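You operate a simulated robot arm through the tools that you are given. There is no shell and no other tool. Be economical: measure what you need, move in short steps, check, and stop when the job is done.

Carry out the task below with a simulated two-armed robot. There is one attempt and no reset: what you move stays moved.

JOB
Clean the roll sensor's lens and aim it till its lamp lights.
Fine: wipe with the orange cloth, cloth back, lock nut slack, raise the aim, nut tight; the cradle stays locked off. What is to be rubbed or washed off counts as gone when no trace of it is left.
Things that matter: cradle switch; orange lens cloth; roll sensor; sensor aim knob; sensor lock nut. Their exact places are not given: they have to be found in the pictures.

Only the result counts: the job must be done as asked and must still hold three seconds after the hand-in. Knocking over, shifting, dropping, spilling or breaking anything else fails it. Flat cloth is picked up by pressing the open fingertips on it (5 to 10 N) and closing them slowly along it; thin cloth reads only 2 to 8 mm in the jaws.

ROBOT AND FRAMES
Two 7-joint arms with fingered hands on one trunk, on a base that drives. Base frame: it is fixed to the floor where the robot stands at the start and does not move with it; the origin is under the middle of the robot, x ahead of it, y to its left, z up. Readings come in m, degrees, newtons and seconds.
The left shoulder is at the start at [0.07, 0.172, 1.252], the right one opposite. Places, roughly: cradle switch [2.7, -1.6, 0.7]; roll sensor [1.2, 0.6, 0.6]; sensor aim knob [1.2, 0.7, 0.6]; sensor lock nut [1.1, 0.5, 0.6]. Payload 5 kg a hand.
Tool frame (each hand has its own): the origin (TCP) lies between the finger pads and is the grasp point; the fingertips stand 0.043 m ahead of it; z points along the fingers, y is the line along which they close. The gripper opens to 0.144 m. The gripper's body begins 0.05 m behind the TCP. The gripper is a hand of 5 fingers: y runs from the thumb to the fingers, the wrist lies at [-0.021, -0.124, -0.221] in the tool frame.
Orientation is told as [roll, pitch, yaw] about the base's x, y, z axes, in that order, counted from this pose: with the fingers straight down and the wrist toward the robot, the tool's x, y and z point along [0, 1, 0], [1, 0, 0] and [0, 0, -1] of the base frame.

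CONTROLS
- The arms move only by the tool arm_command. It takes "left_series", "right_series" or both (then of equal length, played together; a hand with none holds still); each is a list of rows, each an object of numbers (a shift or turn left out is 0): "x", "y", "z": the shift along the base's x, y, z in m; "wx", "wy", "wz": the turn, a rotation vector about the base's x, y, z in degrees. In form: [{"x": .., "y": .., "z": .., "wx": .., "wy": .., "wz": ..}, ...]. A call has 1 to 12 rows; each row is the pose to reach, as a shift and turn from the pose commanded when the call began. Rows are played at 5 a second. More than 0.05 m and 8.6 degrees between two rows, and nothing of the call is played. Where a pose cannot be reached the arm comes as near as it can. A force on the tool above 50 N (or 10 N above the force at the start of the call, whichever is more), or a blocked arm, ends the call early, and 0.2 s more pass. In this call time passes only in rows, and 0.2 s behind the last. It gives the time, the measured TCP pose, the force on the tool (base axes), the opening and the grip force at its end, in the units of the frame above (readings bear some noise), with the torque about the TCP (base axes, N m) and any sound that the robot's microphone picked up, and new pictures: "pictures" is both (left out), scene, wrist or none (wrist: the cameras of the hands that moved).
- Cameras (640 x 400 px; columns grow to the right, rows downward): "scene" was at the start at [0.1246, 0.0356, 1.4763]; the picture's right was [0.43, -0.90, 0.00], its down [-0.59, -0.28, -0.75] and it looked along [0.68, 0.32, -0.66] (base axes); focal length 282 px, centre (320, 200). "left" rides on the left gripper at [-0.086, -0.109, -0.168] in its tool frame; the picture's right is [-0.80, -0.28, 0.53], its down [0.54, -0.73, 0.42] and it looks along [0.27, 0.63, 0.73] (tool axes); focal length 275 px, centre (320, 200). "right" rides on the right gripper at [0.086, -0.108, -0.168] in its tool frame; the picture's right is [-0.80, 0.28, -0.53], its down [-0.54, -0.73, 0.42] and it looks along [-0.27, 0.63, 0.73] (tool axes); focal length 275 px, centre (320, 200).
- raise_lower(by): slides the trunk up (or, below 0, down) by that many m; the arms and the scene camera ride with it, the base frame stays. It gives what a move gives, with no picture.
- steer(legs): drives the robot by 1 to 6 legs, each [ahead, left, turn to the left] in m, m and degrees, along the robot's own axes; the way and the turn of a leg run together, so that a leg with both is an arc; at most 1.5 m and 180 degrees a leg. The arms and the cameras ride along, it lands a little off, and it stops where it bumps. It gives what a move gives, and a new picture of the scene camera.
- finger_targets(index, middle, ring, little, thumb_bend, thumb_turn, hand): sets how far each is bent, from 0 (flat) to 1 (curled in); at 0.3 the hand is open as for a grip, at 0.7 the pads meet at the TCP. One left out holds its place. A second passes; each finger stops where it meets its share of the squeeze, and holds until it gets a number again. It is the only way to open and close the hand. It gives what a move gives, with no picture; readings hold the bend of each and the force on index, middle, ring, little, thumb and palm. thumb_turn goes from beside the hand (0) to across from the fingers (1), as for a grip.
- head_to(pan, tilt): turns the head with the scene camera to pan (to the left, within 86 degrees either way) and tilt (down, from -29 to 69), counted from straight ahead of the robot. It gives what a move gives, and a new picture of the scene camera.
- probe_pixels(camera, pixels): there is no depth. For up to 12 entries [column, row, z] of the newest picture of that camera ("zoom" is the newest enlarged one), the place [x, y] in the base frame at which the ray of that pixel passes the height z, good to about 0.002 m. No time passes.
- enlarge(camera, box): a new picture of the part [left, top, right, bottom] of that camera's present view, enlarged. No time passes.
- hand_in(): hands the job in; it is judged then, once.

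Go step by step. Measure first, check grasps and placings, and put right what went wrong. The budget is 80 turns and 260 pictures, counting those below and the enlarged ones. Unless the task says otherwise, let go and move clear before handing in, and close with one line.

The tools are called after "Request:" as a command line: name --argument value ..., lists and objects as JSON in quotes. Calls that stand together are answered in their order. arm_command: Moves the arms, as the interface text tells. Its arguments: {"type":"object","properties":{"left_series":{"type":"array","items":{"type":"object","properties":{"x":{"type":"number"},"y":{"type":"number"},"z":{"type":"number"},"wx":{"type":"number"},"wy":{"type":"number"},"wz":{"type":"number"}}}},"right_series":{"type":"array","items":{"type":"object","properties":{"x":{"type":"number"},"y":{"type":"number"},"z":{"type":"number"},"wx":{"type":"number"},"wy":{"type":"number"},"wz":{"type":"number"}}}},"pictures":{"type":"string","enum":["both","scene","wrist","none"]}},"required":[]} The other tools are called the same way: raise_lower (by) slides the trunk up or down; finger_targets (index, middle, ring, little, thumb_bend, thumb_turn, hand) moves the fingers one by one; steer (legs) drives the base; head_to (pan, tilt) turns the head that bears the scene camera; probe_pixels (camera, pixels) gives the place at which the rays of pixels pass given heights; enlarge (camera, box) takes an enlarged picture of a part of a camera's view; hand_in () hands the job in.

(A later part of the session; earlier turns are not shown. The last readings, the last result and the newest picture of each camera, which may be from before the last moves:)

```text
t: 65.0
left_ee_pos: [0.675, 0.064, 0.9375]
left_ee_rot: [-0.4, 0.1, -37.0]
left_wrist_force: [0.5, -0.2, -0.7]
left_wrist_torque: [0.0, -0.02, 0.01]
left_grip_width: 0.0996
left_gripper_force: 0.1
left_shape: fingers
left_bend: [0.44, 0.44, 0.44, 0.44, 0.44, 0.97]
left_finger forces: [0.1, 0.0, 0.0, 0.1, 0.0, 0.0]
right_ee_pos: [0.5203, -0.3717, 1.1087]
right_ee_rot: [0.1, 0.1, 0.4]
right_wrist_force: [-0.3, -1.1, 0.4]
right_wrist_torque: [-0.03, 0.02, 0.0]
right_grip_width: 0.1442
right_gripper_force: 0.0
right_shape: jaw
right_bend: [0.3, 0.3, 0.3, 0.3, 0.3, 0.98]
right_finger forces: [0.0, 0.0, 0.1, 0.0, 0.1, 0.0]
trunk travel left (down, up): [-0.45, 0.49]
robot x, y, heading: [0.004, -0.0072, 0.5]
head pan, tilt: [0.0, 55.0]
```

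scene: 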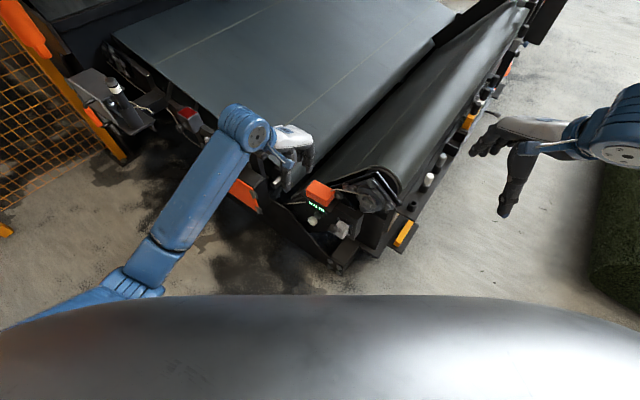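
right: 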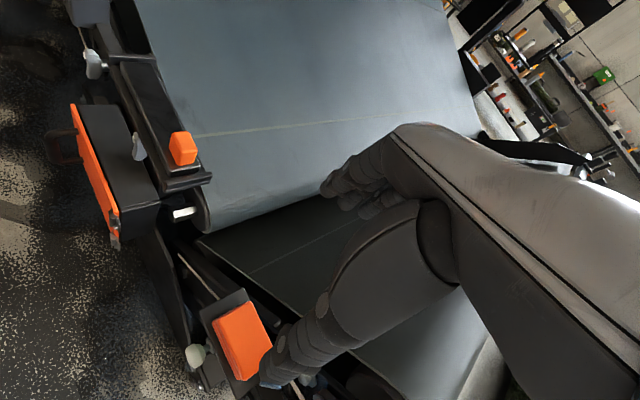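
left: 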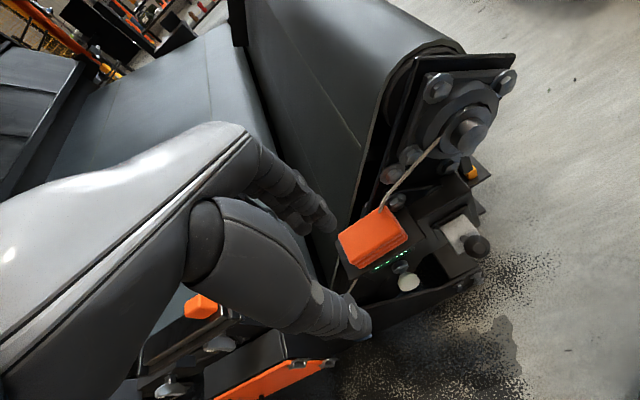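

The cloth is back on its shelf. Next, the nut and knob: I tuck the left arm, drive to about (0.476,0.428) and turn ~45° so the right hand hangs above the nut.

Request:
arm_command --left_series '[{"x": -0.028, "y": 0.035, "z": 0.01, "wz": 4.6}, {"x": -0.056, "y": 0.07, "z": 0.02, "wz": 9.2}, {"x": -0.084, "y": 0.105, "z": 0.03, "wz": 13.9}, {"x": -0.112, "y": 0.14, "z": 0.04, "wz": 18.5}, {"x": -0.14, "y": 0.175, "z": 0.05, "wz": 23}, {"x": -0.168, "y": 0.21, "z": 0.06, "wz": 27.7}, {"x": -0.196, "y": 0.25, "z": 0.06, "wz": 32}, {"x": -0.225, "y": 0.286, "z": 0.06, "wz": 37}]' --pictures "none"

Request:
steer --legs '[[0, 0.435, 0], [0.46, 0, 0], [0, 0, 45]]'

Request:
head_to --pan -35 --tilt 50

Request:
arm_command --right_series '[{"z": 0.0}]' --pictures "wrist"

Request:
enlarge --camera "scene" --box '[200, 100, 440, 250]'

```text
t: 66.8
left_ee_pos: [0.4826, 0.3635, 0.9884]
left_ee_rot: [-0.4, -0.1, 0.0]
left_wrist_force: [-0.4, -0.2, 1.0]
left_wrist_torque: [-0.04, 0.01, -0.04]
left_grip_width: 0.0999
left_gripper_force: 0.1
left_shape: fingers
left_bend: [0.44, 0.44, 0.44, 0.44, 0.44, 0.98]
left_finger forces: [0.0, 0.0, 0.0, 0.1, 0.0, 0.1]
left hand out of reach, approached as far as the arm can: row 7, 8
right_ee_pos: [0.5185, -0.3736, 1.1102]
right_ee_rot: [0.0, 0.1, 0.1]
right_wrist_force: [-0.8, -0.2, -0.7]
right_wrist_torque: [-0.01, -0.08, -0.01]
right_grip_width: 0.144
right_gripper_force: 0.1
right_shape: jaw
right_bend: [0.3, 0.3, 0.3, 0.3, 0.3, 0.98]
right_finger forces: [0.0, 0.0, 0.1, 0.1, 0.1, 0.1]
trunk travel left (down, up): [-0.45, 0.49]
robot x, y, heading: [0.0035, -0.0065, 0.6]
head pan, tilt: [0.0, 55.0]
```

```text
t: 73.9
left_ee_pos: [0.5453, 1.024, 0.9876]
left_ee_rot: [-0.4, 0.1, 44.6]
left_wrist_force: [0.3, 0.2, -0.7]
left_wrist_torque: [-0.02, 0.04, 0.01]
left_grip_width: 0.1
left_gripper_force: 0.2
left_shape: fingers
left_bend: [0.44, 0.44, 0.44, 0.44, 0.44, 0.98]
left_finger forces: [0.1, 0.0, 0.0, 0.0, 0.1, 0.0]
right_ee_pos: [1.0868, 0.5274, 1.1096]
right_ee_rot: [0.1, 0.1, 44.8]
right_wrist_force: [0.4, -0.5, 0.0]
right_wrist_torque: [-0.01, -0.01, -0.03]
right_grip_width: 0.1438
right_gripper_force: 0.1
right_shape: jaw
right_bend: [0.3, 0.3, 0.3, 0.3, 0.3, 0.98]
right_finger forces: [0.0, 0.1, 0.0, 0.1, 0.0, 0.1]
trunk travel left (down, up): [-0.45, 0.49]
robot x, y, heading: [0.4619, 0.4246, 44.8]
head pan, tilt: [0.0, 55.0]
```

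scene: 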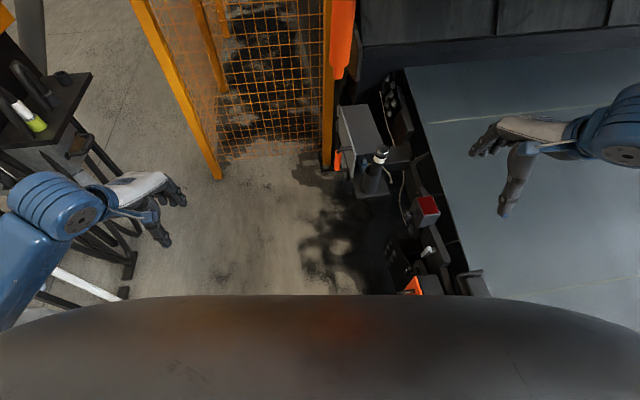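

```text
t: 74.9
left_ee_pos: [0.5452, 1.0256, 0.9882]
left_ee_rot: [-0.5, 0.0, 44.7]
left_wrist_force: [0.5, -0.8, -0.5]
left_wrist_torque: [0.03, 0.05, 0.03]
left_grip_width: 0.0998
left_gripper_force: 0.0
left_shape: fingers
left_bend: [0.44, 0.44, 0.44, 0.44, 0.44, 0.98]
left_finger forces: [0.0, 0.0, 0.0, 0.1, 0.0, 0.1]
right_ee_pos: [1.087, 0.5257, 1.108]
right_ee_rot: [0.1, 0.1, 44.9]
right_wrist_force: [0.0, 0.2, -0.3]
right_wrist_torque: [0.0, 0.0, 0.01]
right_grip_width: 0.1439
right_gripper_force: 0.1
right_shape: jaw
right_bend: [0.3, 0.3, 0.3, 0.3, 0.3, 0.98]
right_finger forces: [0.0, 0.1, 0.0, 0.0, 0.0, 0.1]
trunk travel left (down, up): [-0.45, 0.49]
robot x, y, heading: [0.4625, 0.4284, 44.9]
head pan, tilt: [-35.0, 50.0]
```

scene: 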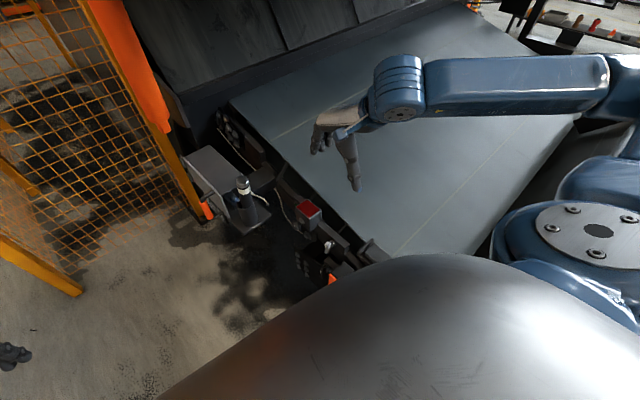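

```text
t: 75.3
left_ee_pos: [0.5462, 1.0245, 0.988]
left_ee_rot: [-0.4, 0.1, 44.6]
left_wrist_force: [1.0, 0.2, 0.3]
left_wrist_torque: [0.01, -0.02, -0.04]
left_grip_width: 0.0998
left_gripper_force: 0.1
left_shape: fingers
left_bend: [0.44, 0.44, 0.44, 0.44, 0.44, 0.98]
left_finger forces: [0.0, 0.0, 0.0, 0.1, 0.0, 0.1]
right_ee_pos: [1.0882, 0.526, 1.108]
right_ee_rot: [0.2, 0.1, 44.9]
right_wrist_force: [0.5, -0.4, 0.0]
right_wrist_torque: [0.0, 0.0, 0.01]
right_grip_width: 0.1438
right_gripper_force: 0.0
right_shape: jaw
right_bend: [0.3, 0.3, 0.3, 0.3, 0.3, 0.98]
right_finger forces: [0.0, 0.0, 0.1, 0.1, 0.0, 0.1]
trunk travel left (down, up): [-0.45, 0.49]
robot x, y, heading: [0.4648, 0.4309, 45.0]
head pan, tilt: [-35.0, 50.0]
```

right: 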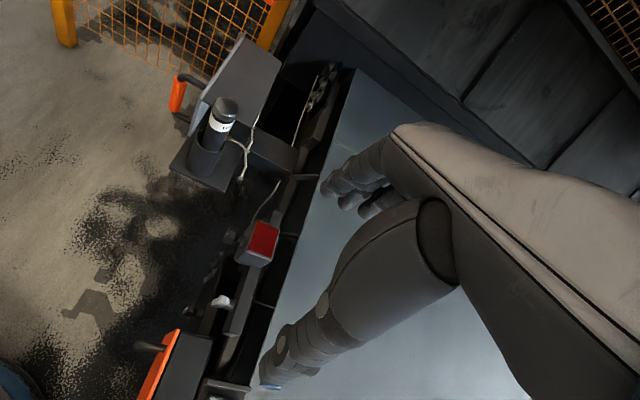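

```text
2.67 times, centred on (320, 175) of scene
```

zoom: 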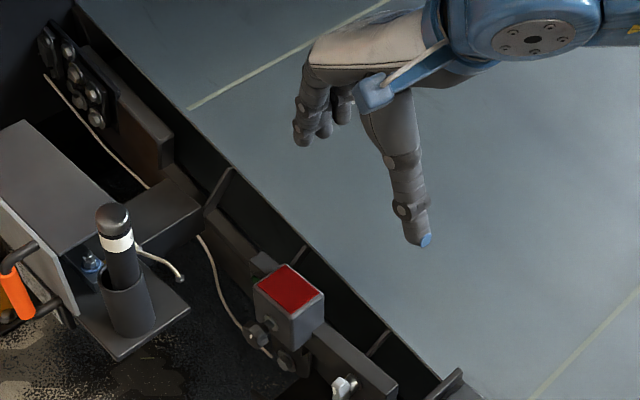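

From here the forearm would pass over the belt and the inner fingers would hit the rail. I'll face the machine instead (heading ~0), so the right hand can come in tilted 45° from outside.

Request:
steer --legs '[[0.02, 0.13, 0], [0, 0, -45]]'

Request:
head_to --pan 8 --tilt 48

Request:
enlarge --camera "scene" --box '[230, 150, 430, 275]'

```text
t: 78.6
left_ee_pos: [0.8627, 0.9018, 0.9863]
left_ee_rot: [-0.4, 0.0, 0.1]
left_wrist_force: [0.5, -0.5, 0.1]
left_wrist_torque: [-0.02, 0.0, 0.01]
left_grip_width: 0.0999
left_gripper_force: 0.0
left_shape: fingers
left_bend: [0.44, 0.44, 0.44, 0.44, 0.44, 0.98]
left_finger forces: [0.0, 0.0, 0.0, 0.0, 0.0, 0.1]
right_ee_pos: [0.9003, 0.1658, 1.109]
right_ee_rot: [0.2, 0.0, 0.4]
right_wrist_force: [0.7, 0.1, 0.1]
right_wrist_torque: [-0.02, -0.03, -0.01]
right_grip_width: 0.1439
right_gripper_force: 0.0
right_shape: jaw
right_bend: [0.3, 0.3, 0.3, 0.3, 0.3, 0.98]
right_finger forces: [0.0, 0.0, 0.0, 0.0, 0.1, 0.0]
trunk travel left (down, up): [-0.45, 0.49]
robot x, y, heading: [0.3819, 0.532, 0.3]
head pan, tilt: [-35.0, 50.0]
```

scene: 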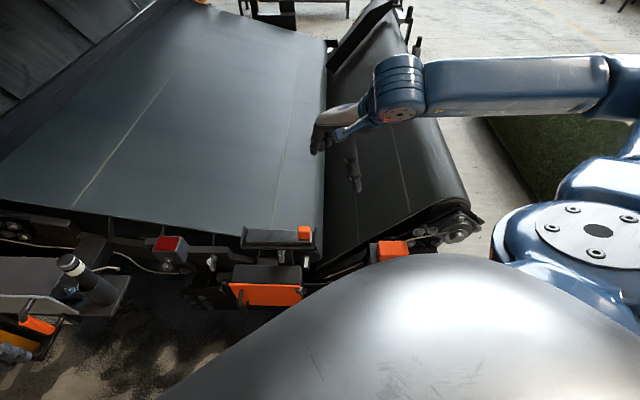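

```text
t: 79.7
left_ee_pos: [0.8631, 0.901, 0.9878]
left_ee_rot: [-0.4, 0.1, 0.1]
left_wrist_force: [0.6, -0.1, -0.2]
left_wrist_torque: [-0.02, 0.02, -0.02]
left_grip_width: 0.0998
left_gripper_force: 0.0
left_shape: fingers
left_bend: [0.44, 0.44, 0.44, 0.44, 0.44, 0.98]
left_finger forces: [0.0, 0.1, 0.0, 0.0, 0.0, 0.1]
right_ee_pos: [0.9008, 0.1665, 1.1097]
right_ee_rot: [0.1, 0.0, 0.5]
right_wrist_force: [-0.9, -0.7, -0.6]
right_wrist_torque: [0.0, 0.02, -0.03]
right_grip_width: 0.1441
right_gripper_force: 0.1
right_shape: jaw
right_bend: [0.3, 0.3, 0.3, 0.3, 0.3, 0.98]
right_finger forces: [0.0, 0.0, 0.0, 0.1, 0.0, 0.0]
trunk travel left (down, up): [-0.45, 0.49]
robot x, y, heading: [0.3828, 0.5285, 0.3]
head pan, tilt: [8.0, 48.0]
```

scene: 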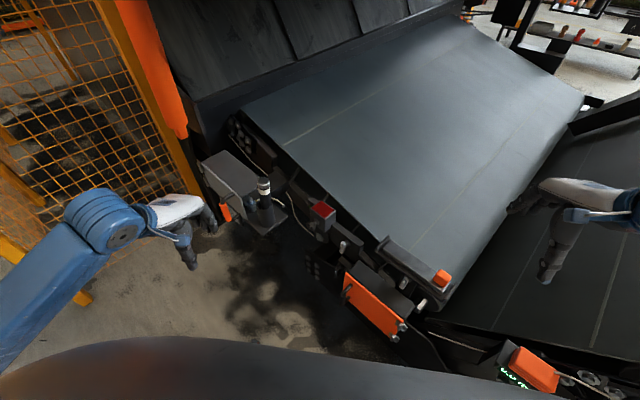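

```text
3.20 times, centred on (330, 212) of scene
```

zoom: 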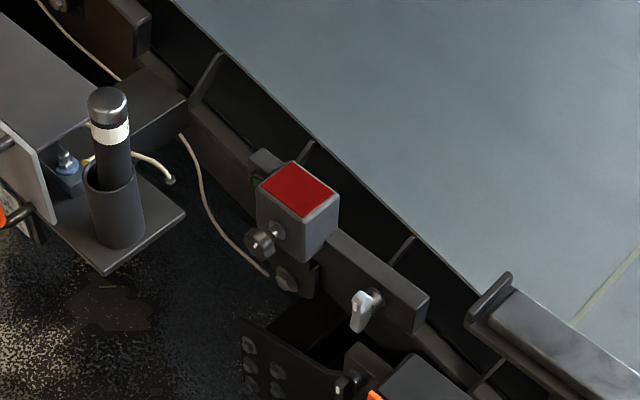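

Good unobstructed view of knob and nut. I zoom for precise measurement.

Request:
enlarge --camera "scene" --box '[300, 195, 372, 240]'

Request:
probe_pixels --camera "scene" --pixels '[[343, 249, 0.6], [343, 249, 0.62], [311, 222, 0.6]]'

```text
8.89 times, centred on (336, 218) of scene
```

zoom: 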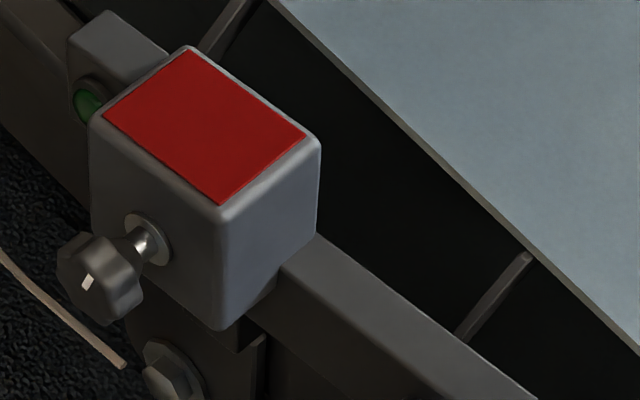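

```text
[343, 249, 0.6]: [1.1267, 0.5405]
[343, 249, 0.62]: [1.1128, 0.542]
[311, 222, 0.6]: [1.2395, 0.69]
```

Request:
enlarge --camera "scene" --box '[310, 222, 382, 267]'

Request:
probe_pixels --camera "scene" --pixels '[[311.2, 226.3, 0.6], [316.5, 222, 0.6], [311.2, 226.3, 0.62]]'

```text
8.89 times, centred on (346, 244) of scene
```

zoom: 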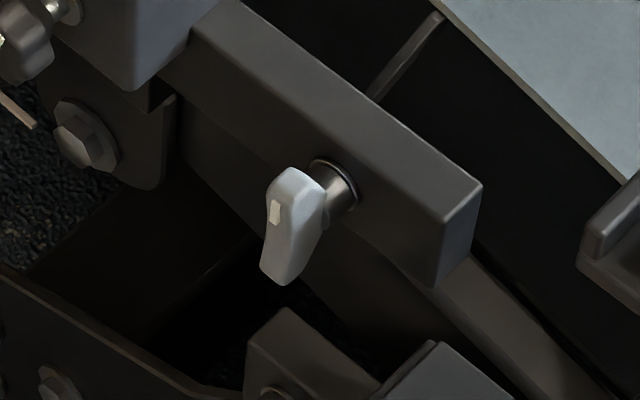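

```text
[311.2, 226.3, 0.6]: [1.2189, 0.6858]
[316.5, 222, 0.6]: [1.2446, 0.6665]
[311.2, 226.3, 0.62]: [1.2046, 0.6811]
```

Request:
probe_pixels --camera "scene" --pixels '[[343.4, 242.8, 0.58], [343.4, 242.8, 0.6], [343.4, 242.8, 0.62], [343.4, 242.8, 0.64], [341.3, 252.9, 0.54], [341.3, 252.9, 0.56], [341.3, 252.9, 0.58], [347.7, 242.8, 0.6], [347.7, 242.8, 0.62], [363.5, 242.8, 0.62], [332, 222, 0.62]]'

Request:
arm_command --right_series '[{"y": 0.04, "wz": 7}, {"y": 0.08, "wz": 14}, {"y": 0.12, "wz": 21}, {"y": 0.16, "wz": 28}, {"y": 0.2, "wz": 35}, {"y": 0.24, "wz": 42}, {"y": 0.28, "wz": 49}, {"y": 0.3, "wz": 52}]'

```text
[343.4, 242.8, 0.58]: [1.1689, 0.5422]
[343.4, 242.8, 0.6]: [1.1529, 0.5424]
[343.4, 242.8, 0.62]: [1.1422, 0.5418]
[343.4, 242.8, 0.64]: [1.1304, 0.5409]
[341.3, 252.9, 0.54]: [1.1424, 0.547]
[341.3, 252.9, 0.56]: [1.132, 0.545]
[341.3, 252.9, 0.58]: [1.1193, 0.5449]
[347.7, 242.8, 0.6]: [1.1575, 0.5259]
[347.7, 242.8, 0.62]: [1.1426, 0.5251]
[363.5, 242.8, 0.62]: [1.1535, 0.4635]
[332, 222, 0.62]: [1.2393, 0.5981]
```

```text
t: 81.5
left_ee_pos: [0.8644, 0.903, 0.9869]
left_ee_rot: [-0.4, 0.0, 0.1]
left_wrist_force: [0.4, -0.2, 0.1]
left_wrist_torque: [-0.02, 0.0, 0.01]
left_grip_width: 0.0999
left_gripper_force: 0.1
left_shape: fingers
left_bend: [0.44, 0.44, 0.44, 0.44, 0.44, 0.98]
left_finger forces: [0.1, 0.0, 0.1, 0.1, 0.0, 0.1]
right_ee_pos: [0.9027, 0.4667, 1.1086]
right_ee_rot: [0.0, 0.0, 52.5]
right_wrist_force: [-0.4, -0.5, -0.5]
right_wrist_torque: [0.0, 0.0, -0.03]
right_grip_width: 0.1441
right_gripper_force: 0.0
right_shape: jaw
right_bend: [0.3, 0.3, 0.3, 0.3, 0.3, 0.98]
right_finger forces: [0.0, 0.0, 0.1, 0.1, 0.0, 0.0]
right hand out of reach, approached as far as the arm can: row 1, 2, 3
trunk travel left (down, up): [-0.45, 0.49]
robot x, y, heading: [0.3855, 0.5347, 0.6]
head pan, tilt: [8.0, 48.0]
```

scene: 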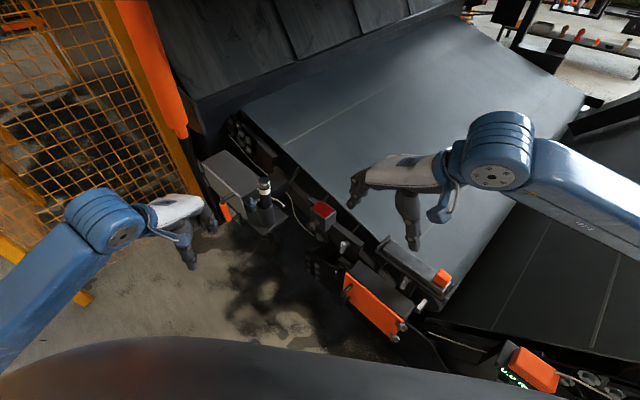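
right: 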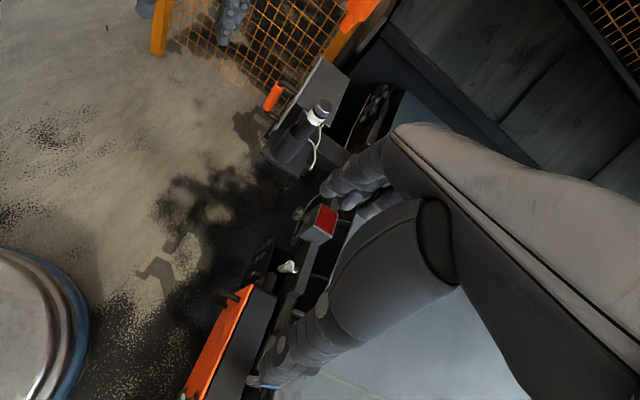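

Request:
enlarge --camera "right" --box '[250, 190, 346, 250]'

Request:
enlarge --camera "right" --box '[240, 240, 336, 300]'

```text
6.67 times, centred on (298, 220) of right
```

zoom: 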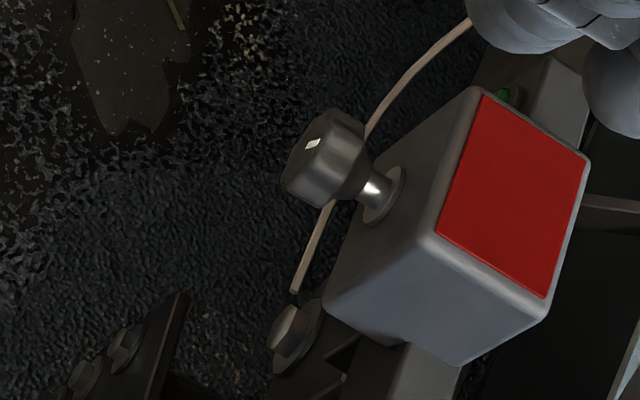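

```text
6.67 times, centred on (288, 270) of right
```

zoom: 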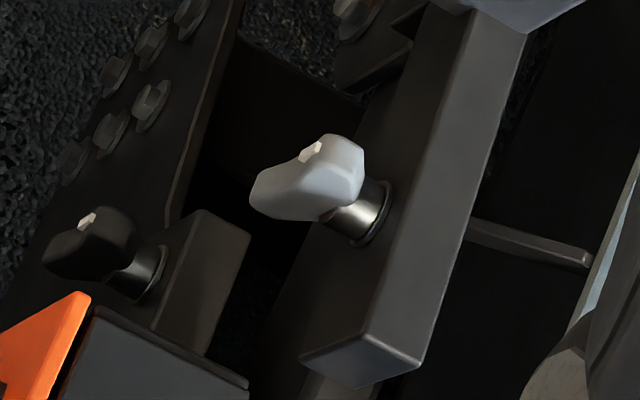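

Request:
probe_pixels --camera "right" --pixels '[[288.7, 264.7, 0.6], [288.7, 264.7, 0.62], [294.7, 272.2, 0.6], [294.7, 272.2, 0.62], [279.7, 269.2, 0.56], [279.7, 269.2, 0.58], [299.5, 214, 0.58], [299.5, 214, 0.6], [299.5, 214, 0.62], [307.7, 219.2, 0.6], [307.7, 219.2, 0.62], [322, 225, 0.68]]'

Request:
probe_pixels --camera "scene" --pixels '[[311.2, 226.3, 0.58], [311.2, 226.3, 0.6], [311.2, 226.3, 0.62], [316.5, 222, 0.6], [316.5, 222, 0.62], [323, 209, 0.68]]'

```text
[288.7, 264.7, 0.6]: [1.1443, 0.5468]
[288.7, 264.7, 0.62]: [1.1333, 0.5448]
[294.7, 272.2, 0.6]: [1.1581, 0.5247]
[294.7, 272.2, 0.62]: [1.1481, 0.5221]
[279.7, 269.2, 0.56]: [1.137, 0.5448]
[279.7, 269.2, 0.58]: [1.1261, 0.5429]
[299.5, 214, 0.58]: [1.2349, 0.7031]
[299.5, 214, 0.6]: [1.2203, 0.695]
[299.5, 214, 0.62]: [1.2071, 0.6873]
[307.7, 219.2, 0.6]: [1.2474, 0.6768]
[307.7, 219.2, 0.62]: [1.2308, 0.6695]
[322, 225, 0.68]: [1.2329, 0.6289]
```

```text
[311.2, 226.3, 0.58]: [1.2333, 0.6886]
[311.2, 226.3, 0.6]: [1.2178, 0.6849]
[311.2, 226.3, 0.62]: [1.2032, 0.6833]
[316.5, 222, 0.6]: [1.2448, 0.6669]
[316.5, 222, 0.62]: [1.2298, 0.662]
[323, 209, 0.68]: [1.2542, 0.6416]
```

Triangulated: nut hub ≈(1.138,0.543,0.618) with lever hanging to ≈(1.128,0.545,0.57); aim knob ≈(1.205,0.684,0.617). I now tip the right hand so its fingers point into the machine, with only index and thumb forward.

Request:
arm_command --right_series '[{"x": 0.0, "y": 0.015, "z": -0.01, "wx": -4.9, "wy": -6.3}, {"x": 0.0, "y": 0.03, "z": -0.02, "wx": -9.8, "wy": -12.6}, {"y": 0.045, "z": -0.03, "wx": -14.7, "wy": -18.9}, {"y": 0.06, "z": -0.04, "wx": -19.6, "wy": -25.2}, {"y": 0.075, "z": -0.05, "wx": -24.5, "wy": -31.5}, {"y": 0.09, "z": -0.06, "wx": -29.4, "wy": -37.8}, {"y": 0.105, "z": -0.07, "wx": -34.3, "wy": -44.1}, {"y": 0.12, "z": -0.08, "wx": -39.2, "wy": -50.4}]' --pictures "none"

Request:
finger_targets --hand "right" --index 0.5 --middle 0 --ring 0 --little 0 --thumb_bend 0.4

Request:
arm_command --right_series '[{"z": 0.0}]'

Request:
enlarge --camera "scene" --box '[280, 100, 520, 250]'

```text
t: 83.3
left_ee_pos: [0.862, 0.9049, 0.9863]
left_ee_rot: [-0.4, 0.2, 0.1]
left_wrist_force: [-1.1, 0.4, -0.2]
left_wrist_torque: [-0.06, -0.02, 0.0]
left_grip_width: 0.1
left_gripper_force: 0.1
left_shape: fingers
left_bend: [0.44, 0.44, 0.44, 0.44, 0.44, 0.98]
left_finger forces: [0.0, 0.1, 0.2, 0.0, 0.0, 0.0]
right_ee_pos: [0.902, 0.5887, 1.0286]
right_ee_rot: [-64.2, 0.4, 52.1]
right_wrist_force: [-0.3, 0.6, -0.2]
right_wrist_torque: [-0.04, 0.0, -0.02]
right_grip_width: 0.1438
right_gripper_force: 0.1
right_shape: jaw
right_bend: [0.3, 0.3, 0.3, 0.3, 0.3, 0.98]
right_finger forces: [0.0, 0.0, 0.1, 0.0, 0.0, 0.0]
trunk travel left (down, up): [-0.45, 0.49]
robot x, y, heading: [0.3857, 0.5312, 0.6]
head pan, tilt: [8.0, 48.0]
```

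```text
t: 84.3
left_ee_pos: [0.8637, 0.9025, 0.9873]
left_ee_rot: [-0.3, 0.1, 0.1]
left_wrist_force: [-0.2, 0.5, -0.2]
left_wrist_torque: [-0.07, 0.0, -0.01]
left_grip_width: 0.0999
left_gripper_force: 0.0
left_shape: fingers
left_bend: [0.44, 0.44, 0.44, 0.44, 0.44, 0.98]
left_finger forces: [0.0, 0.1, 0.0, 0.0, 0.0, 0.0]
right_ee_pos: [0.9018, 0.5869, 1.0278]
right_ee_rot: [-63.9, 0.4, 52.2]
right_wrist_force: [-1.0, -0.1, -0.5]
right_wrist_torque: [0.01, 0.0, 0.0]
right_grip_width: 0.0972
right_gripper_force: 0.1
right_shape: fingers
right_bend: [0.5, 0.0, 0.0, 0.0, 0.4, 0.98]
right_finger forces: [0.0, 0.0, 0.0, 0.1, 0.1, 0.0]
trunk travel left (down, up): [-0.45, 0.49]
robot x, y, heading: [0.3855, 0.531, 0.4]
head pan, tilt: [8.0, 48.0]
```

```text
t: 84.7
left_ee_pos: [0.8646, 0.9018, 0.987]
left_ee_rot: [-0.4, 0.2, 0.0]
left_wrist_force: [0.3, -0.2, -0.1]
left_wrist_torque: [-0.01, -0.03, -0.02]
left_grip_width: 0.1
left_gripper_force: 0.1
left_shape: fingers
left_bend: [0.44, 0.44, 0.44, 0.44, 0.44, 0.98]
left_finger forces: [0.0, 0.0, 0.0, 0.0, 0.1, 0.0]
right_ee_pos: [0.9021, 0.5862, 1.0286]
right_ee_rot: [-63.8, 0.5, 52.1]
right_wrist_force: [1.0, -0.1, -0.3]
right_wrist_torque: [0.02, 0.0, -0.01]
right_grip_width: 0.097
right_gripper_force: 0.0
right_shape: fingers
right_bend: [0.5, 0.0, 0.0, 0.0, 0.4, 0.98]
right_finger forces: [0.0, 0.0, 0.0, 0.0, 0.0, 0.1]
trunk travel left (down, up): [-0.45, 0.49]
robot x, y, heading: [0.3887, 0.534, 0.2]
head pan, tilt: [8.0, 48.0]
```

scene: 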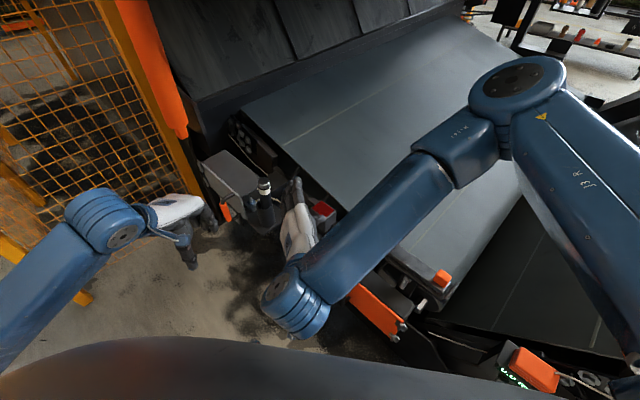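
right: 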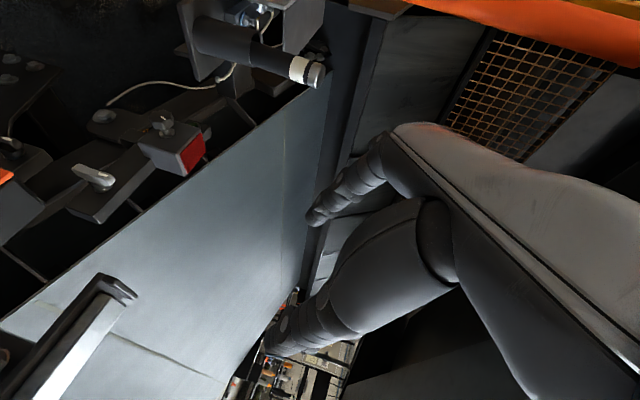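

```text
2.67 times, centred on (400, 175) of scene
```

zoom: 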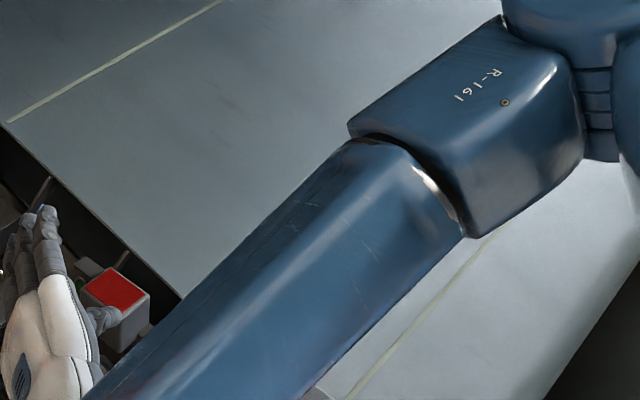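

The hand is posed as wanted. I bring the left hand's camera round as an observer of the nut, and move the right hand nearer (still out front).

Request:
arm_command --left_series '[{"x": -0.011, "z": -0.006, "wz": -8}, {"x": -0.022, "z": -0.012, "wz": -16}, {"x": -0.033, "z": -0.018, "wz": -24}, {"x": -0.044, "z": -0.025, "wz": -32}, {"x": -0.055, "z": -0.031, "wz": -40}, {"x": -0.066, "z": -0.037, "wz": -48}, {"x": -0.077, "z": -0.043, "wz": -56}, {"x": -0.087, "z": -0.05, "wz": -63}]' --right_series '[{"x": 0.01, "y": 0.0, "z": -0.04}, {"x": 0.02, "y": 0.0, "z": -0.08}, {"x": 0.03, "z": -0.12}, {"x": 0.04, "z": -0.16}, {"x": 0.05, "z": -0.2}, {"x": 0.06, "z": -0.24}, {"x": 0.07, "z": -0.28}, {"x": 0.08, "z": -0.32}]'

```text
t: 86.5
left_ee_pos: [0.7781, 0.9026, 0.937]
left_ee_rot: [-0.3, 0.1, -63.0]
left_wrist_force: [-0.8, 0.8, 0.2]
left_wrist_torque: [-0.01, 0.0, -0.03]
left_grip_width: 0.0999
left_gripper_force: 0.0
left_shape: fingers
left_bend: [0.44, 0.44, 0.44, 0.44, 0.44, 0.98]
left_finger forces: [0.0, 0.0, 0.0, 0.0, 0.0, 0.0]
right_ee_pos: [0.9834, 0.6192, 0.7458]
right_ee_rot: [-63.1, 1.9, 50.2]
right_wrist_force: [0.5, 0.7, 0.9]
right_wrist_torque: [-0.03, -0.03, -0.01]
right_grip_width: 0.0966
right_gripper_force: 0.1
right_shape: fingers
right_bend: [0.5, 0.0, 0.0, 0.0, 0.4, 0.98]
right_finger forces: [0.0, 0.1, 0.0, 0.0, 0.1, 0.0]
right hand out of reach, approached as far as the arm can: row 6, 7, 8
trunk travel left (down, up): [-0.45, 0.49]
robot x, y, heading: [0.3836, 0.5291, 0.6]
head pan, tilt: [8.0, 48.0]
```

scene: 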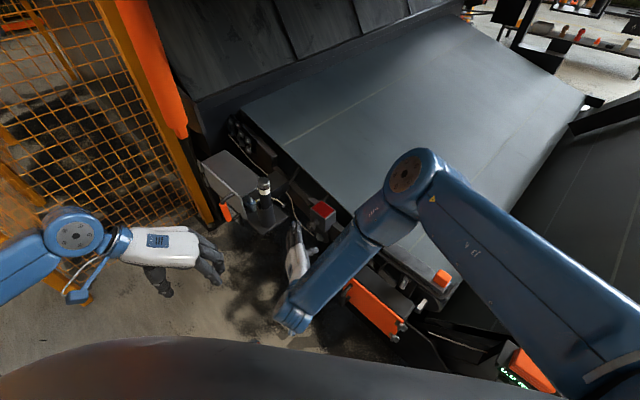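
right: 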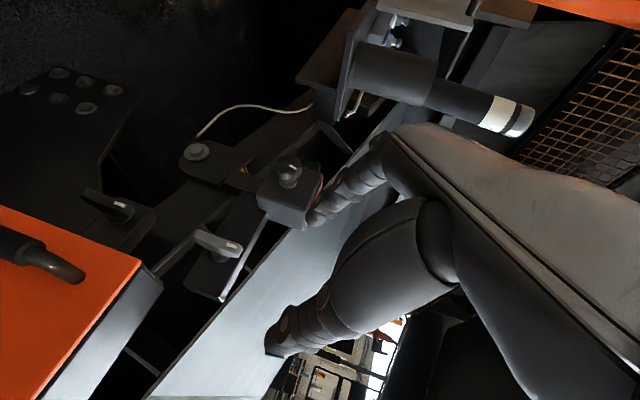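
left: 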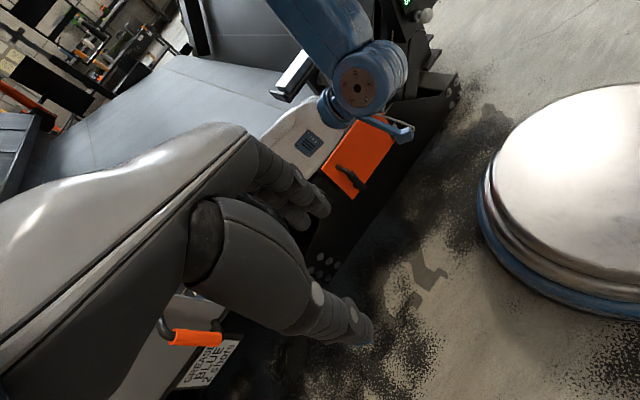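

The right wrist camera now sees the nut at (215,243) and knob at (288,175) well; the arm was just short of reach, so I lower the trunk 0.1 m and move to a stand-off in front of the nut.

Request:
raise_lower --by -0.1

Request:
arm_command --right_series '[{"x": 0.03, "y": -0.016}, {"x": 0.06, "y": -0.032}, {"x": 0.082, "y": -0.043}]'

```text
t: 87.8
left_ee_pos: [0.7764, 0.9006, 0.8378]
left_ee_rot: [-0.4, 0.1, -63.0]
left_wrist_force: [0.4, -0.2, 0.3]
left_wrist_torque: [0.01, -0.04, 0.01]
left_grip_width: 0.0999
left_gripper_force: 0.1
left_shape: fingers
left_bend: [0.44, 0.44, 0.44, 0.44, 0.44, 0.98]
left_finger forces: [0.1, 0.0, 0.0, 0.1, 0.1, 0.0]
right_ee_pos: [0.9823, 0.6183, 0.6476]
right_ee_rot: [-63.1, 1.9, 50.3]
right_wrist_force: [0.6, 0.7, 0.7]
right_wrist_torque: [0.0, 0.01, 0.01]
right_grip_width: 0.0969
right_gripper_force: 0.0
right_shape: fingers
right_bend: [0.5, 0.0, 0.0, 0.0, 0.4, 0.98]
right_finger forces: [0.0, 0.1, 0.1, 0.0, 0.0, 0.0]
trunk travel left (down, up): [-0.35, 0.59]
robot x, y, heading: [0.383, 0.5354, 0.6]
head pan, tilt: [8.0, 48.0]
```

```text
t: 88.7
left_ee_pos: [0.7777, 0.9021, 0.8371]
left_ee_rot: [-0.4, 0.1, -62.8]
left_wrist_force: [0.1, -0.1, -0.4]
left_wrist_torque: [0.01, 0.01, 0.01]
left_grip_width: 0.1
left_gripper_force: 0.1
left_shape: fingers
left_bend: [0.44, 0.44, 0.44, 0.44, 0.44, 0.98]
left_finger forces: [0.0, 0.0, 0.0, 0.1, 0.0, 0.1]
right_ee_pos: [1.0644, 0.5893, 0.6561]
right_ee_rot: [-62.8, 2.7, 49.4]
right_wrist_force: [0.3, 0.4, 0.0]
right_wrist_torque: [0.01, -0.03, -0.01]
right_grip_width: 0.0971
right_gripper_force: 0.1
right_shape: fingers
right_bend: [0.5, 0.0, 0.0, 0.0, 0.4, 0.98]
right_finger forces: [0.1, 0.0, 0.0, 0.1, 0.0, 0.0]
right hand out of reach, approached as far as the arm can: row 1, 2, 3
trunk travel left (down, up): [-0.35, 0.59]
robot x, y, heading: [0.3846, 0.5316, 0.5]
head pan, tilt: [8.0, 48.0]
```

scene: 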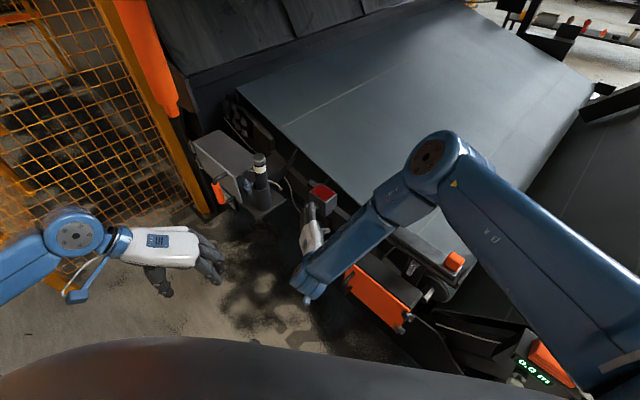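
right: 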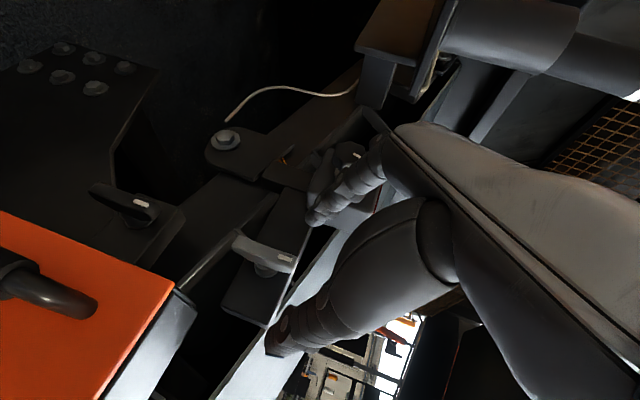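

The arm is folded against a joint limit, so I back the base 0.15 m and then reach out again.

Request:
steer --legs '[[-0.15, -0.03, 0]]'

Request:
arm_command --right_series '[{"x": 0.04, "y": -0.005, "z": -0.005}, {"x": 0.08, "y": -0.005, "z": -0.01}, {"x": 0.12, "y": -0.005, "z": -0.01, "wz": 1.5}, {"x": 0.15, "y": 0.01, "z": -0.01, "wz": 2.5}]' --pictures "wrist"

```text
t: 90.0
left_ee_pos: [0.6267, 0.8696, 0.8382]
left_ee_rot: [-0.4, 0.1, -63.0]
left_wrist_force: [-0.7, -0.5, -0.2]
left_wrist_torque: [0.04, -0.03, -0.03]
left_grip_width: 0.0998
left_gripper_force: 0.0
left_shape: fingers
left_bend: [0.44, 0.44, 0.44, 0.44, 0.44, 0.98]
left_finger forces: [0.0, 0.0, 0.0, 0.1, 0.0, 0.1]
right_ee_pos: [0.9137, 0.5568, 0.6576]
right_ee_rot: [-62.8, 2.6, 49.4]
right_wrist_force: [-0.9, 0.1, 0.4]
right_wrist_torque: [0.06, 0.05, 0.01]
right_grip_width: 0.0968
right_gripper_force: 0.0
right_shape: fingers
right_bend: [0.5, 0.0, 0.0, 0.0, 0.4, 0.98]
right_finger forces: [0.0, 0.1, 0.0, 0.0, 0.0, 0.0]
trunk travel left (down, up): [-0.35, 0.59]
robot x, y, heading: [0.2326, 0.4988, 0.5]
head pan, tilt: [8.0, 48.0]
```

scene: 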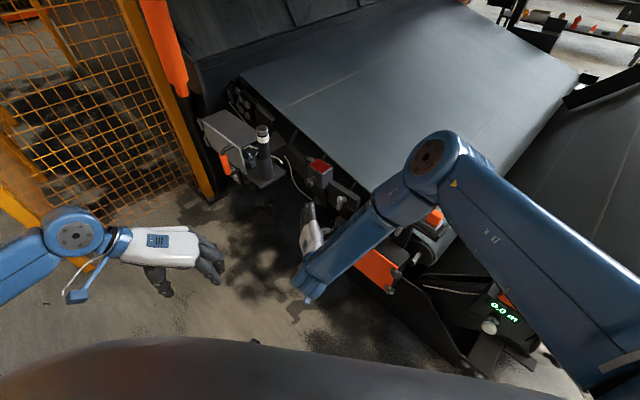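

```text
t: 91.0
left_ee_pos: [0.6279, 0.8696, 0.8377]
left_ee_rot: [-0.4, 0.0, -63.0]
left_wrist_force: [-0.2, 0.1, -0.7]
left_wrist_torque: [-0.02, 0.02, 0.01]
left_grip_width: 0.0999
left_gripper_force: 0.1
left_shape: fingers
left_bend: [0.44, 0.44, 0.44, 0.44, 0.44, 0.98]
left_finger forces: [0.0, 0.0, 0.1, 0.1, 0.1, 0.0]
right_ee_pos: [1.0632, 0.5713, 0.6503]
right_ee_rot: [-62.7, 3.2, 51.4]
right_wrist_force: [0.6, 0.3, -0.5]
right_wrist_torque: [-0.01, -0.04, 0.01]
right_grip_width: 0.0966
right_gripper_force: 0.0
right_shape: fingers
right_bend: [0.5, 0.0, 0.0, 0.0, 0.4, 0.98]
right_finger forces: [0.1, 0.0, 0.0, 0.1, 0.0, 0.0]
right hand out of reach, approached as far as the arm can: row 3, 4
trunk travel left (down, up): [-0.35, 0.59]
robot x, y, heading: [0.2379, 0.4993, 0.6]
head pan, tilt: [8.0, 48.0]
```

right: 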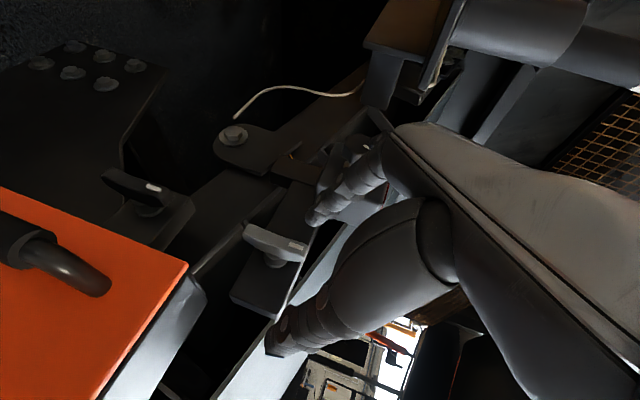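

At stand-off. I advance toward the lever's lower left side with the tilt slightly eased.

Request:
arm_command --right_series '[{"x": 0.015, "y": -0.009, "z": -0.01, "wx": 3, "wy": 4}, {"x": 0.03, "y": -0.019, "z": -0.02, "wx": 6, "wy": 8}]' --pictures "wrist"

Request:
enlarge --camera "right" --box '[200, 140, 440, 290]'

```text
t: 91.6
left_ee_pos: [0.6255, 0.8688, 0.8385]
left_ee_rot: [-0.3, 0.0, -62.9]
left_wrist_force: [0.0, 0.0, -0.7]
left_wrist_torque: [-0.02, -0.02, -0.01]
left_grip_width: 0.0999
left_gripper_force: 0.1
left_shape: fingers
left_bend: [0.44, 0.44, 0.44, 0.44, 0.44, 0.98]
left_finger forces: [0.0, 0.0, 0.0, 0.0, 0.0, 0.0]
right_ee_pos: [1.0924, 0.5529, 0.6309]
right_ee_rot: [-52.8, 2.9, 52.6]
right_wrist_force: [-23.3, 1.3, 6.3]
right_wrist_torque: [0.88, -0.81, 3.23]
right_grip_width: 0.0967
right_gripper_force: 9.7
right_shape: fingers
right_bend: [0.5, 0.0, 0.0, 0.0, 0.4, 0.98]
right_finger forces: [0.0, 19.6, 0.1, 0.0, 0.0, 0.1]
trunk travel left (down, up): [-0.35, 0.59]
robot x, y, heading: [0.2329, 0.5027, 0.6]
head pan, tilt: [8.0, 48.0]
```

right: 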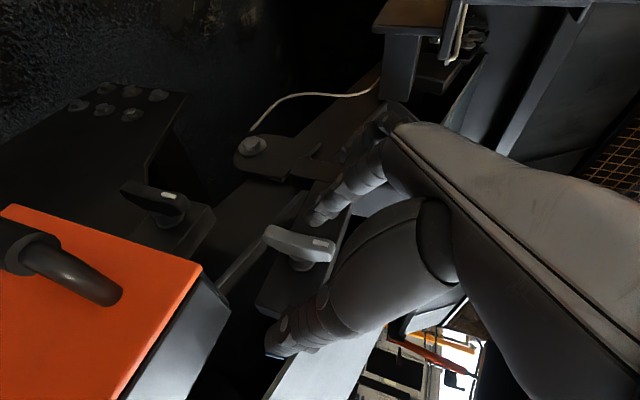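

```text
2.67 times, centred on (320, 215) of right
```

zoom: 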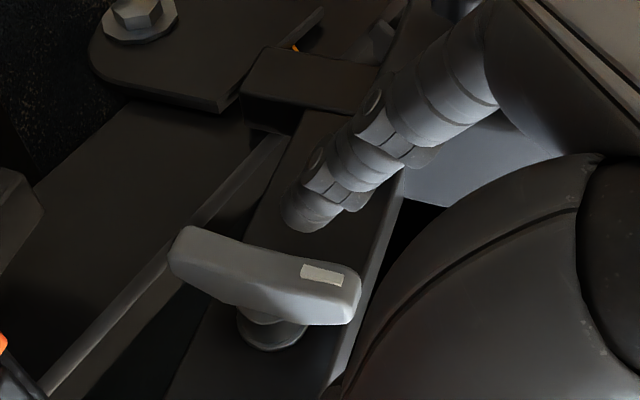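

The flat middle finger hit the sensor box (19.6 N). I back off and curl those fingers into the palm instead.

Request:
arm_command --right_series '[{"x": -0.03, "y": 0.005, "z": 0.01}, {"x": -0.06, "y": 0.01, "z": 0.02}]' --pictures "none"

Request:
finger_targets --hand "right" --middle 1 --ring 1 --little 1

Request:
arm_command --right_series '[{"x": 0.0}]'

Request:
enlarge --camera "scene" --box '[270, 140, 370, 203]'

```text
t: 92.2
left_ee_pos: [0.6286, 0.8695, 0.8381]
left_ee_rot: [-0.3, 0.1, -63.0]
left_wrist_force: [0.0, -0.2, 0.1]
left_wrist_torque: [-0.02, 0.0, 0.0]
left_grip_width: 0.1
left_gripper_force: 0.1
left_shape: fingers
left_bend: [0.44, 0.44, 0.44, 0.44, 0.44, 0.98]
left_finger forces: [0.1, 0.0, 0.0, 0.1, 0.0, 0.0]
right_ee_pos: [1.0336, 0.5581, 0.6524]
right_ee_rot: [-52.9, 2.8, 52.1]
right_wrist_force: [0.0, 0.0, 0.2]
right_wrist_torque: [0.05, -0.02, 0.02]
right_grip_width: 0.0964
right_gripper_force: 0.2
right_shape: fingers
right_bend: [0.5, 0.0, 0.0, 0.0, 0.4, 0.98]
right_finger forces: [0.0, 0.0, 0.0, 0.0, 0.0, 0.1]
trunk travel left (down, up): [-0.35, 0.59]
robot x, y, heading: [0.2332, 0.4983, 0.1]
head pan, tilt: [8.0, 48.0]
```

```text
t: 93.2
left_ee_pos: [0.627, 0.87, 0.8376]
left_ee_rot: [-0.4, 0.2, -63.0]
left_wrist_force: [-0.3, 0.0, 0.0]
left_wrist_torque: [0.02, -0.01, -0.02]
left_grip_width: 0.0998
left_gripper_force: 0.0
left_shape: fingers
left_bend: [0.44, 0.44, 0.44, 0.44, 0.44, 0.98]
left_finger forces: [0.0, 0.1, 0.0, 0.1, 0.0, 0.0]
right_ee_pos: [1.0341, 0.5595, 0.6492]
right_ee_rot: [-52.9, 2.9, 52.2]
right_wrist_force: [0.0, 0.2, -0.1]
right_wrist_torque: [0.01, 0.01, 0.02]
right_grip_width: 0.0966
right_gripper_force: 0.2
right_shape: fingers
right_bend: [0.5, 0.98, 0.95, 0.94, 0.4, 0.98]
right_finger forces: [0.0, 0.1, 0.1, 0.0, 0.0, 0.0]
trunk travel left (down, up): [-0.35, 0.59]
robot x, y, heading: [0.2394, 0.5035, 0.3]
head pan, tilt: [8.0, 48.0]
```

```text
t: 93.6
left_ee_pos: [0.628, 0.8685, 0.8369]
left_ee_rot: [-0.4, 0.1, -62.9]
left_wrist_force: [-0.3, -0.3, 0.8]
left_wrist_torque: [-0.01, -0.01, 0.02]
left_grip_width: 0.0998
left_gripper_force: 0.1
left_shape: fingers
left_bend: [0.44, 0.44, 0.44, 0.44, 0.44, 0.98]
left_finger forces: [0.0, 0.0, 0.0, 0.1, 0.1, 0.0]
right_ee_pos: [1.0334, 0.5588, 0.6499]
right_ee_rot: [-52.8, 2.8, 52.3]
right_wrist_force: [0.5, 0.8, -0.6]
right_wrist_torque: [0.03, 0.01, -0.01]
right_grip_width: 0.0967
right_gripper_force: 0.1
right_shape: fingers
right_bend: [0.5, 1.0, 1.0, 1.0, 0.4, 0.98]
right_finger forces: [0.0, 0.0, 0.0, 0.0, 0.0, 0.0]
trunk travel left (down, up): [-0.35, 0.59]
robot x, y, heading: [0.2339, 0.5008, 0.3]
head pan, tilt: [8.0, 48.0]
```

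scene: 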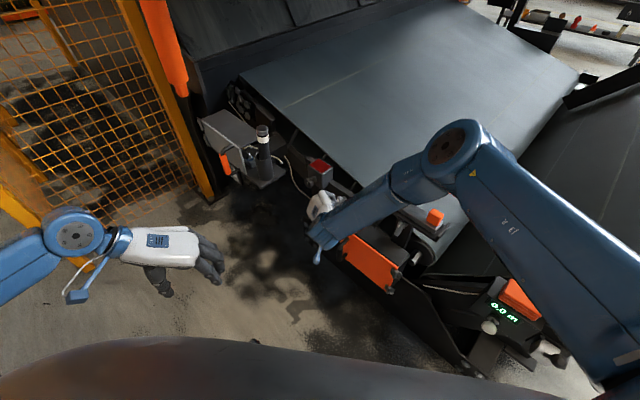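
right: 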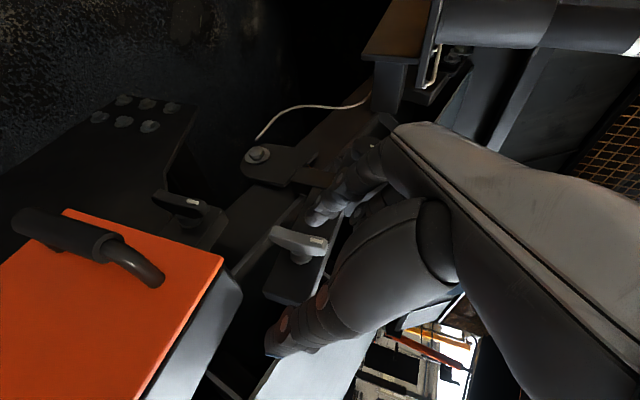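

```text
6.35 times, centred on (320, 172) of scene
```

zoom: 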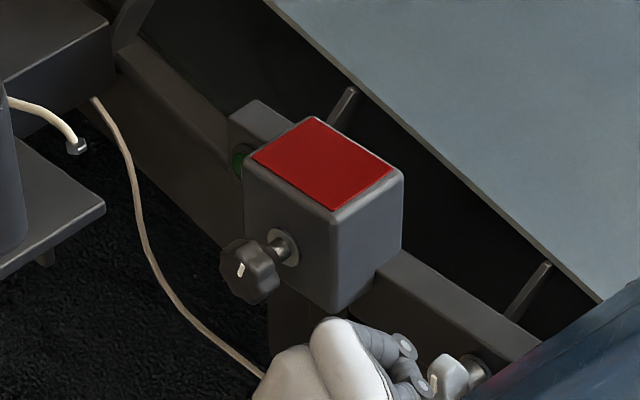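

Good clear view of the knob with its white mark. Index tip is about 0.07 m in front of the lever; I shift it to the lever's left and then inward.

Request:
arm_command --right_series '[{"x": 0.02, "y": 0.026, "z": -0.027}, {"x": 0.045, "y": 0.007, "z": -0.027}, {"x": 0.06, "y": -0.005, "z": -0.027}]' --pictures "wrist"

Request:
enlarge --camera "right" --box '[200, 140, 440, 290]'

Request:
enlarge --camera "scene" --box '[290, 155, 370, 205]'

```text
t: 94.4
left_ee_pos: [0.629, 0.8694, 0.8367]
left_ee_rot: [-0.4, 0.2, -62.9]
left_wrist_force: [0.1, -0.4, 0.2]
left_wrist_torque: [0.0, 0.01, 0.01]
left_grip_width: 0.0999
left_gripper_force: 0.1
left_shape: fingers
left_bend: [0.44, 0.44, 0.44, 0.44, 0.44, 0.98]
left_finger forces: [0.0, 0.0, 0.0, 0.0, 0.0, 0.1]
right_ee_pos: [1.0963, 0.5566, 0.6222]
right_ee_rot: [-52.7, 2.9, 52.1]
right_wrist_force: [-0.4, 0.5, -0.7]
right_wrist_torque: [-0.02, 0.0, -0.02]
right_grip_width: 0.0965
right_gripper_force: 0.0
right_shape: fingers
right_bend: [0.5, 1.0, 1.0, 1.0, 0.4, 0.97]
right_finger forces: [0.1, 0.0, 0.0, 0.0, 0.1, 0.1]
trunk travel left (down, up): [-0.35, 0.59]
robot x, y, heading: [0.2335, 0.5033, 0.1]
head pan, tilt: [8.0, 48.0]
```

right: 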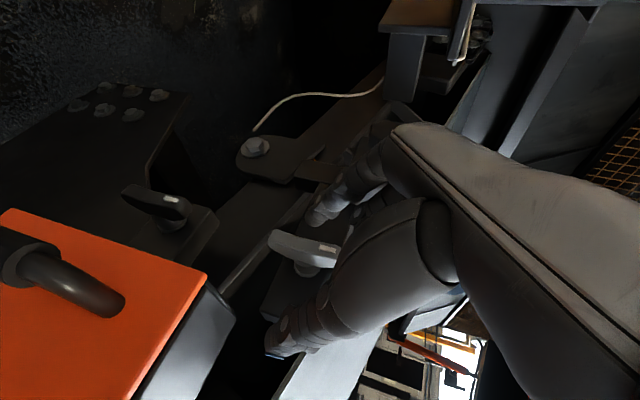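

```text
2.67 times, centred on (320, 215) of right
```

zoom: 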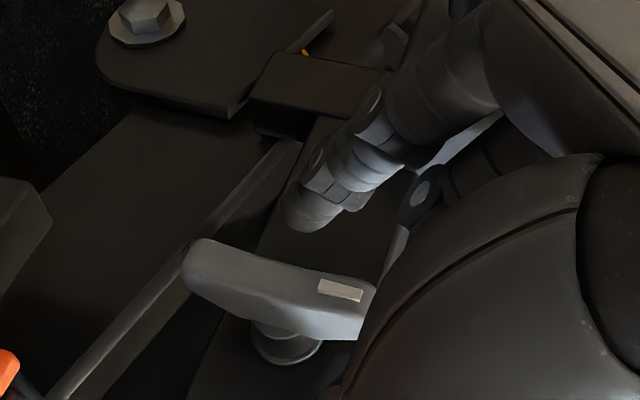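

```text
8.00 times, centred on (330, 180) of scene
```

zoom: 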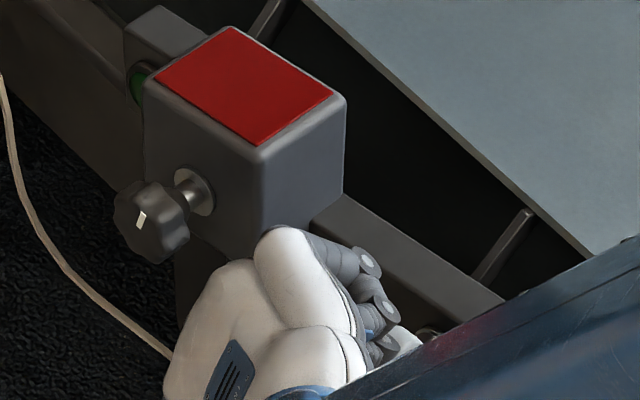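

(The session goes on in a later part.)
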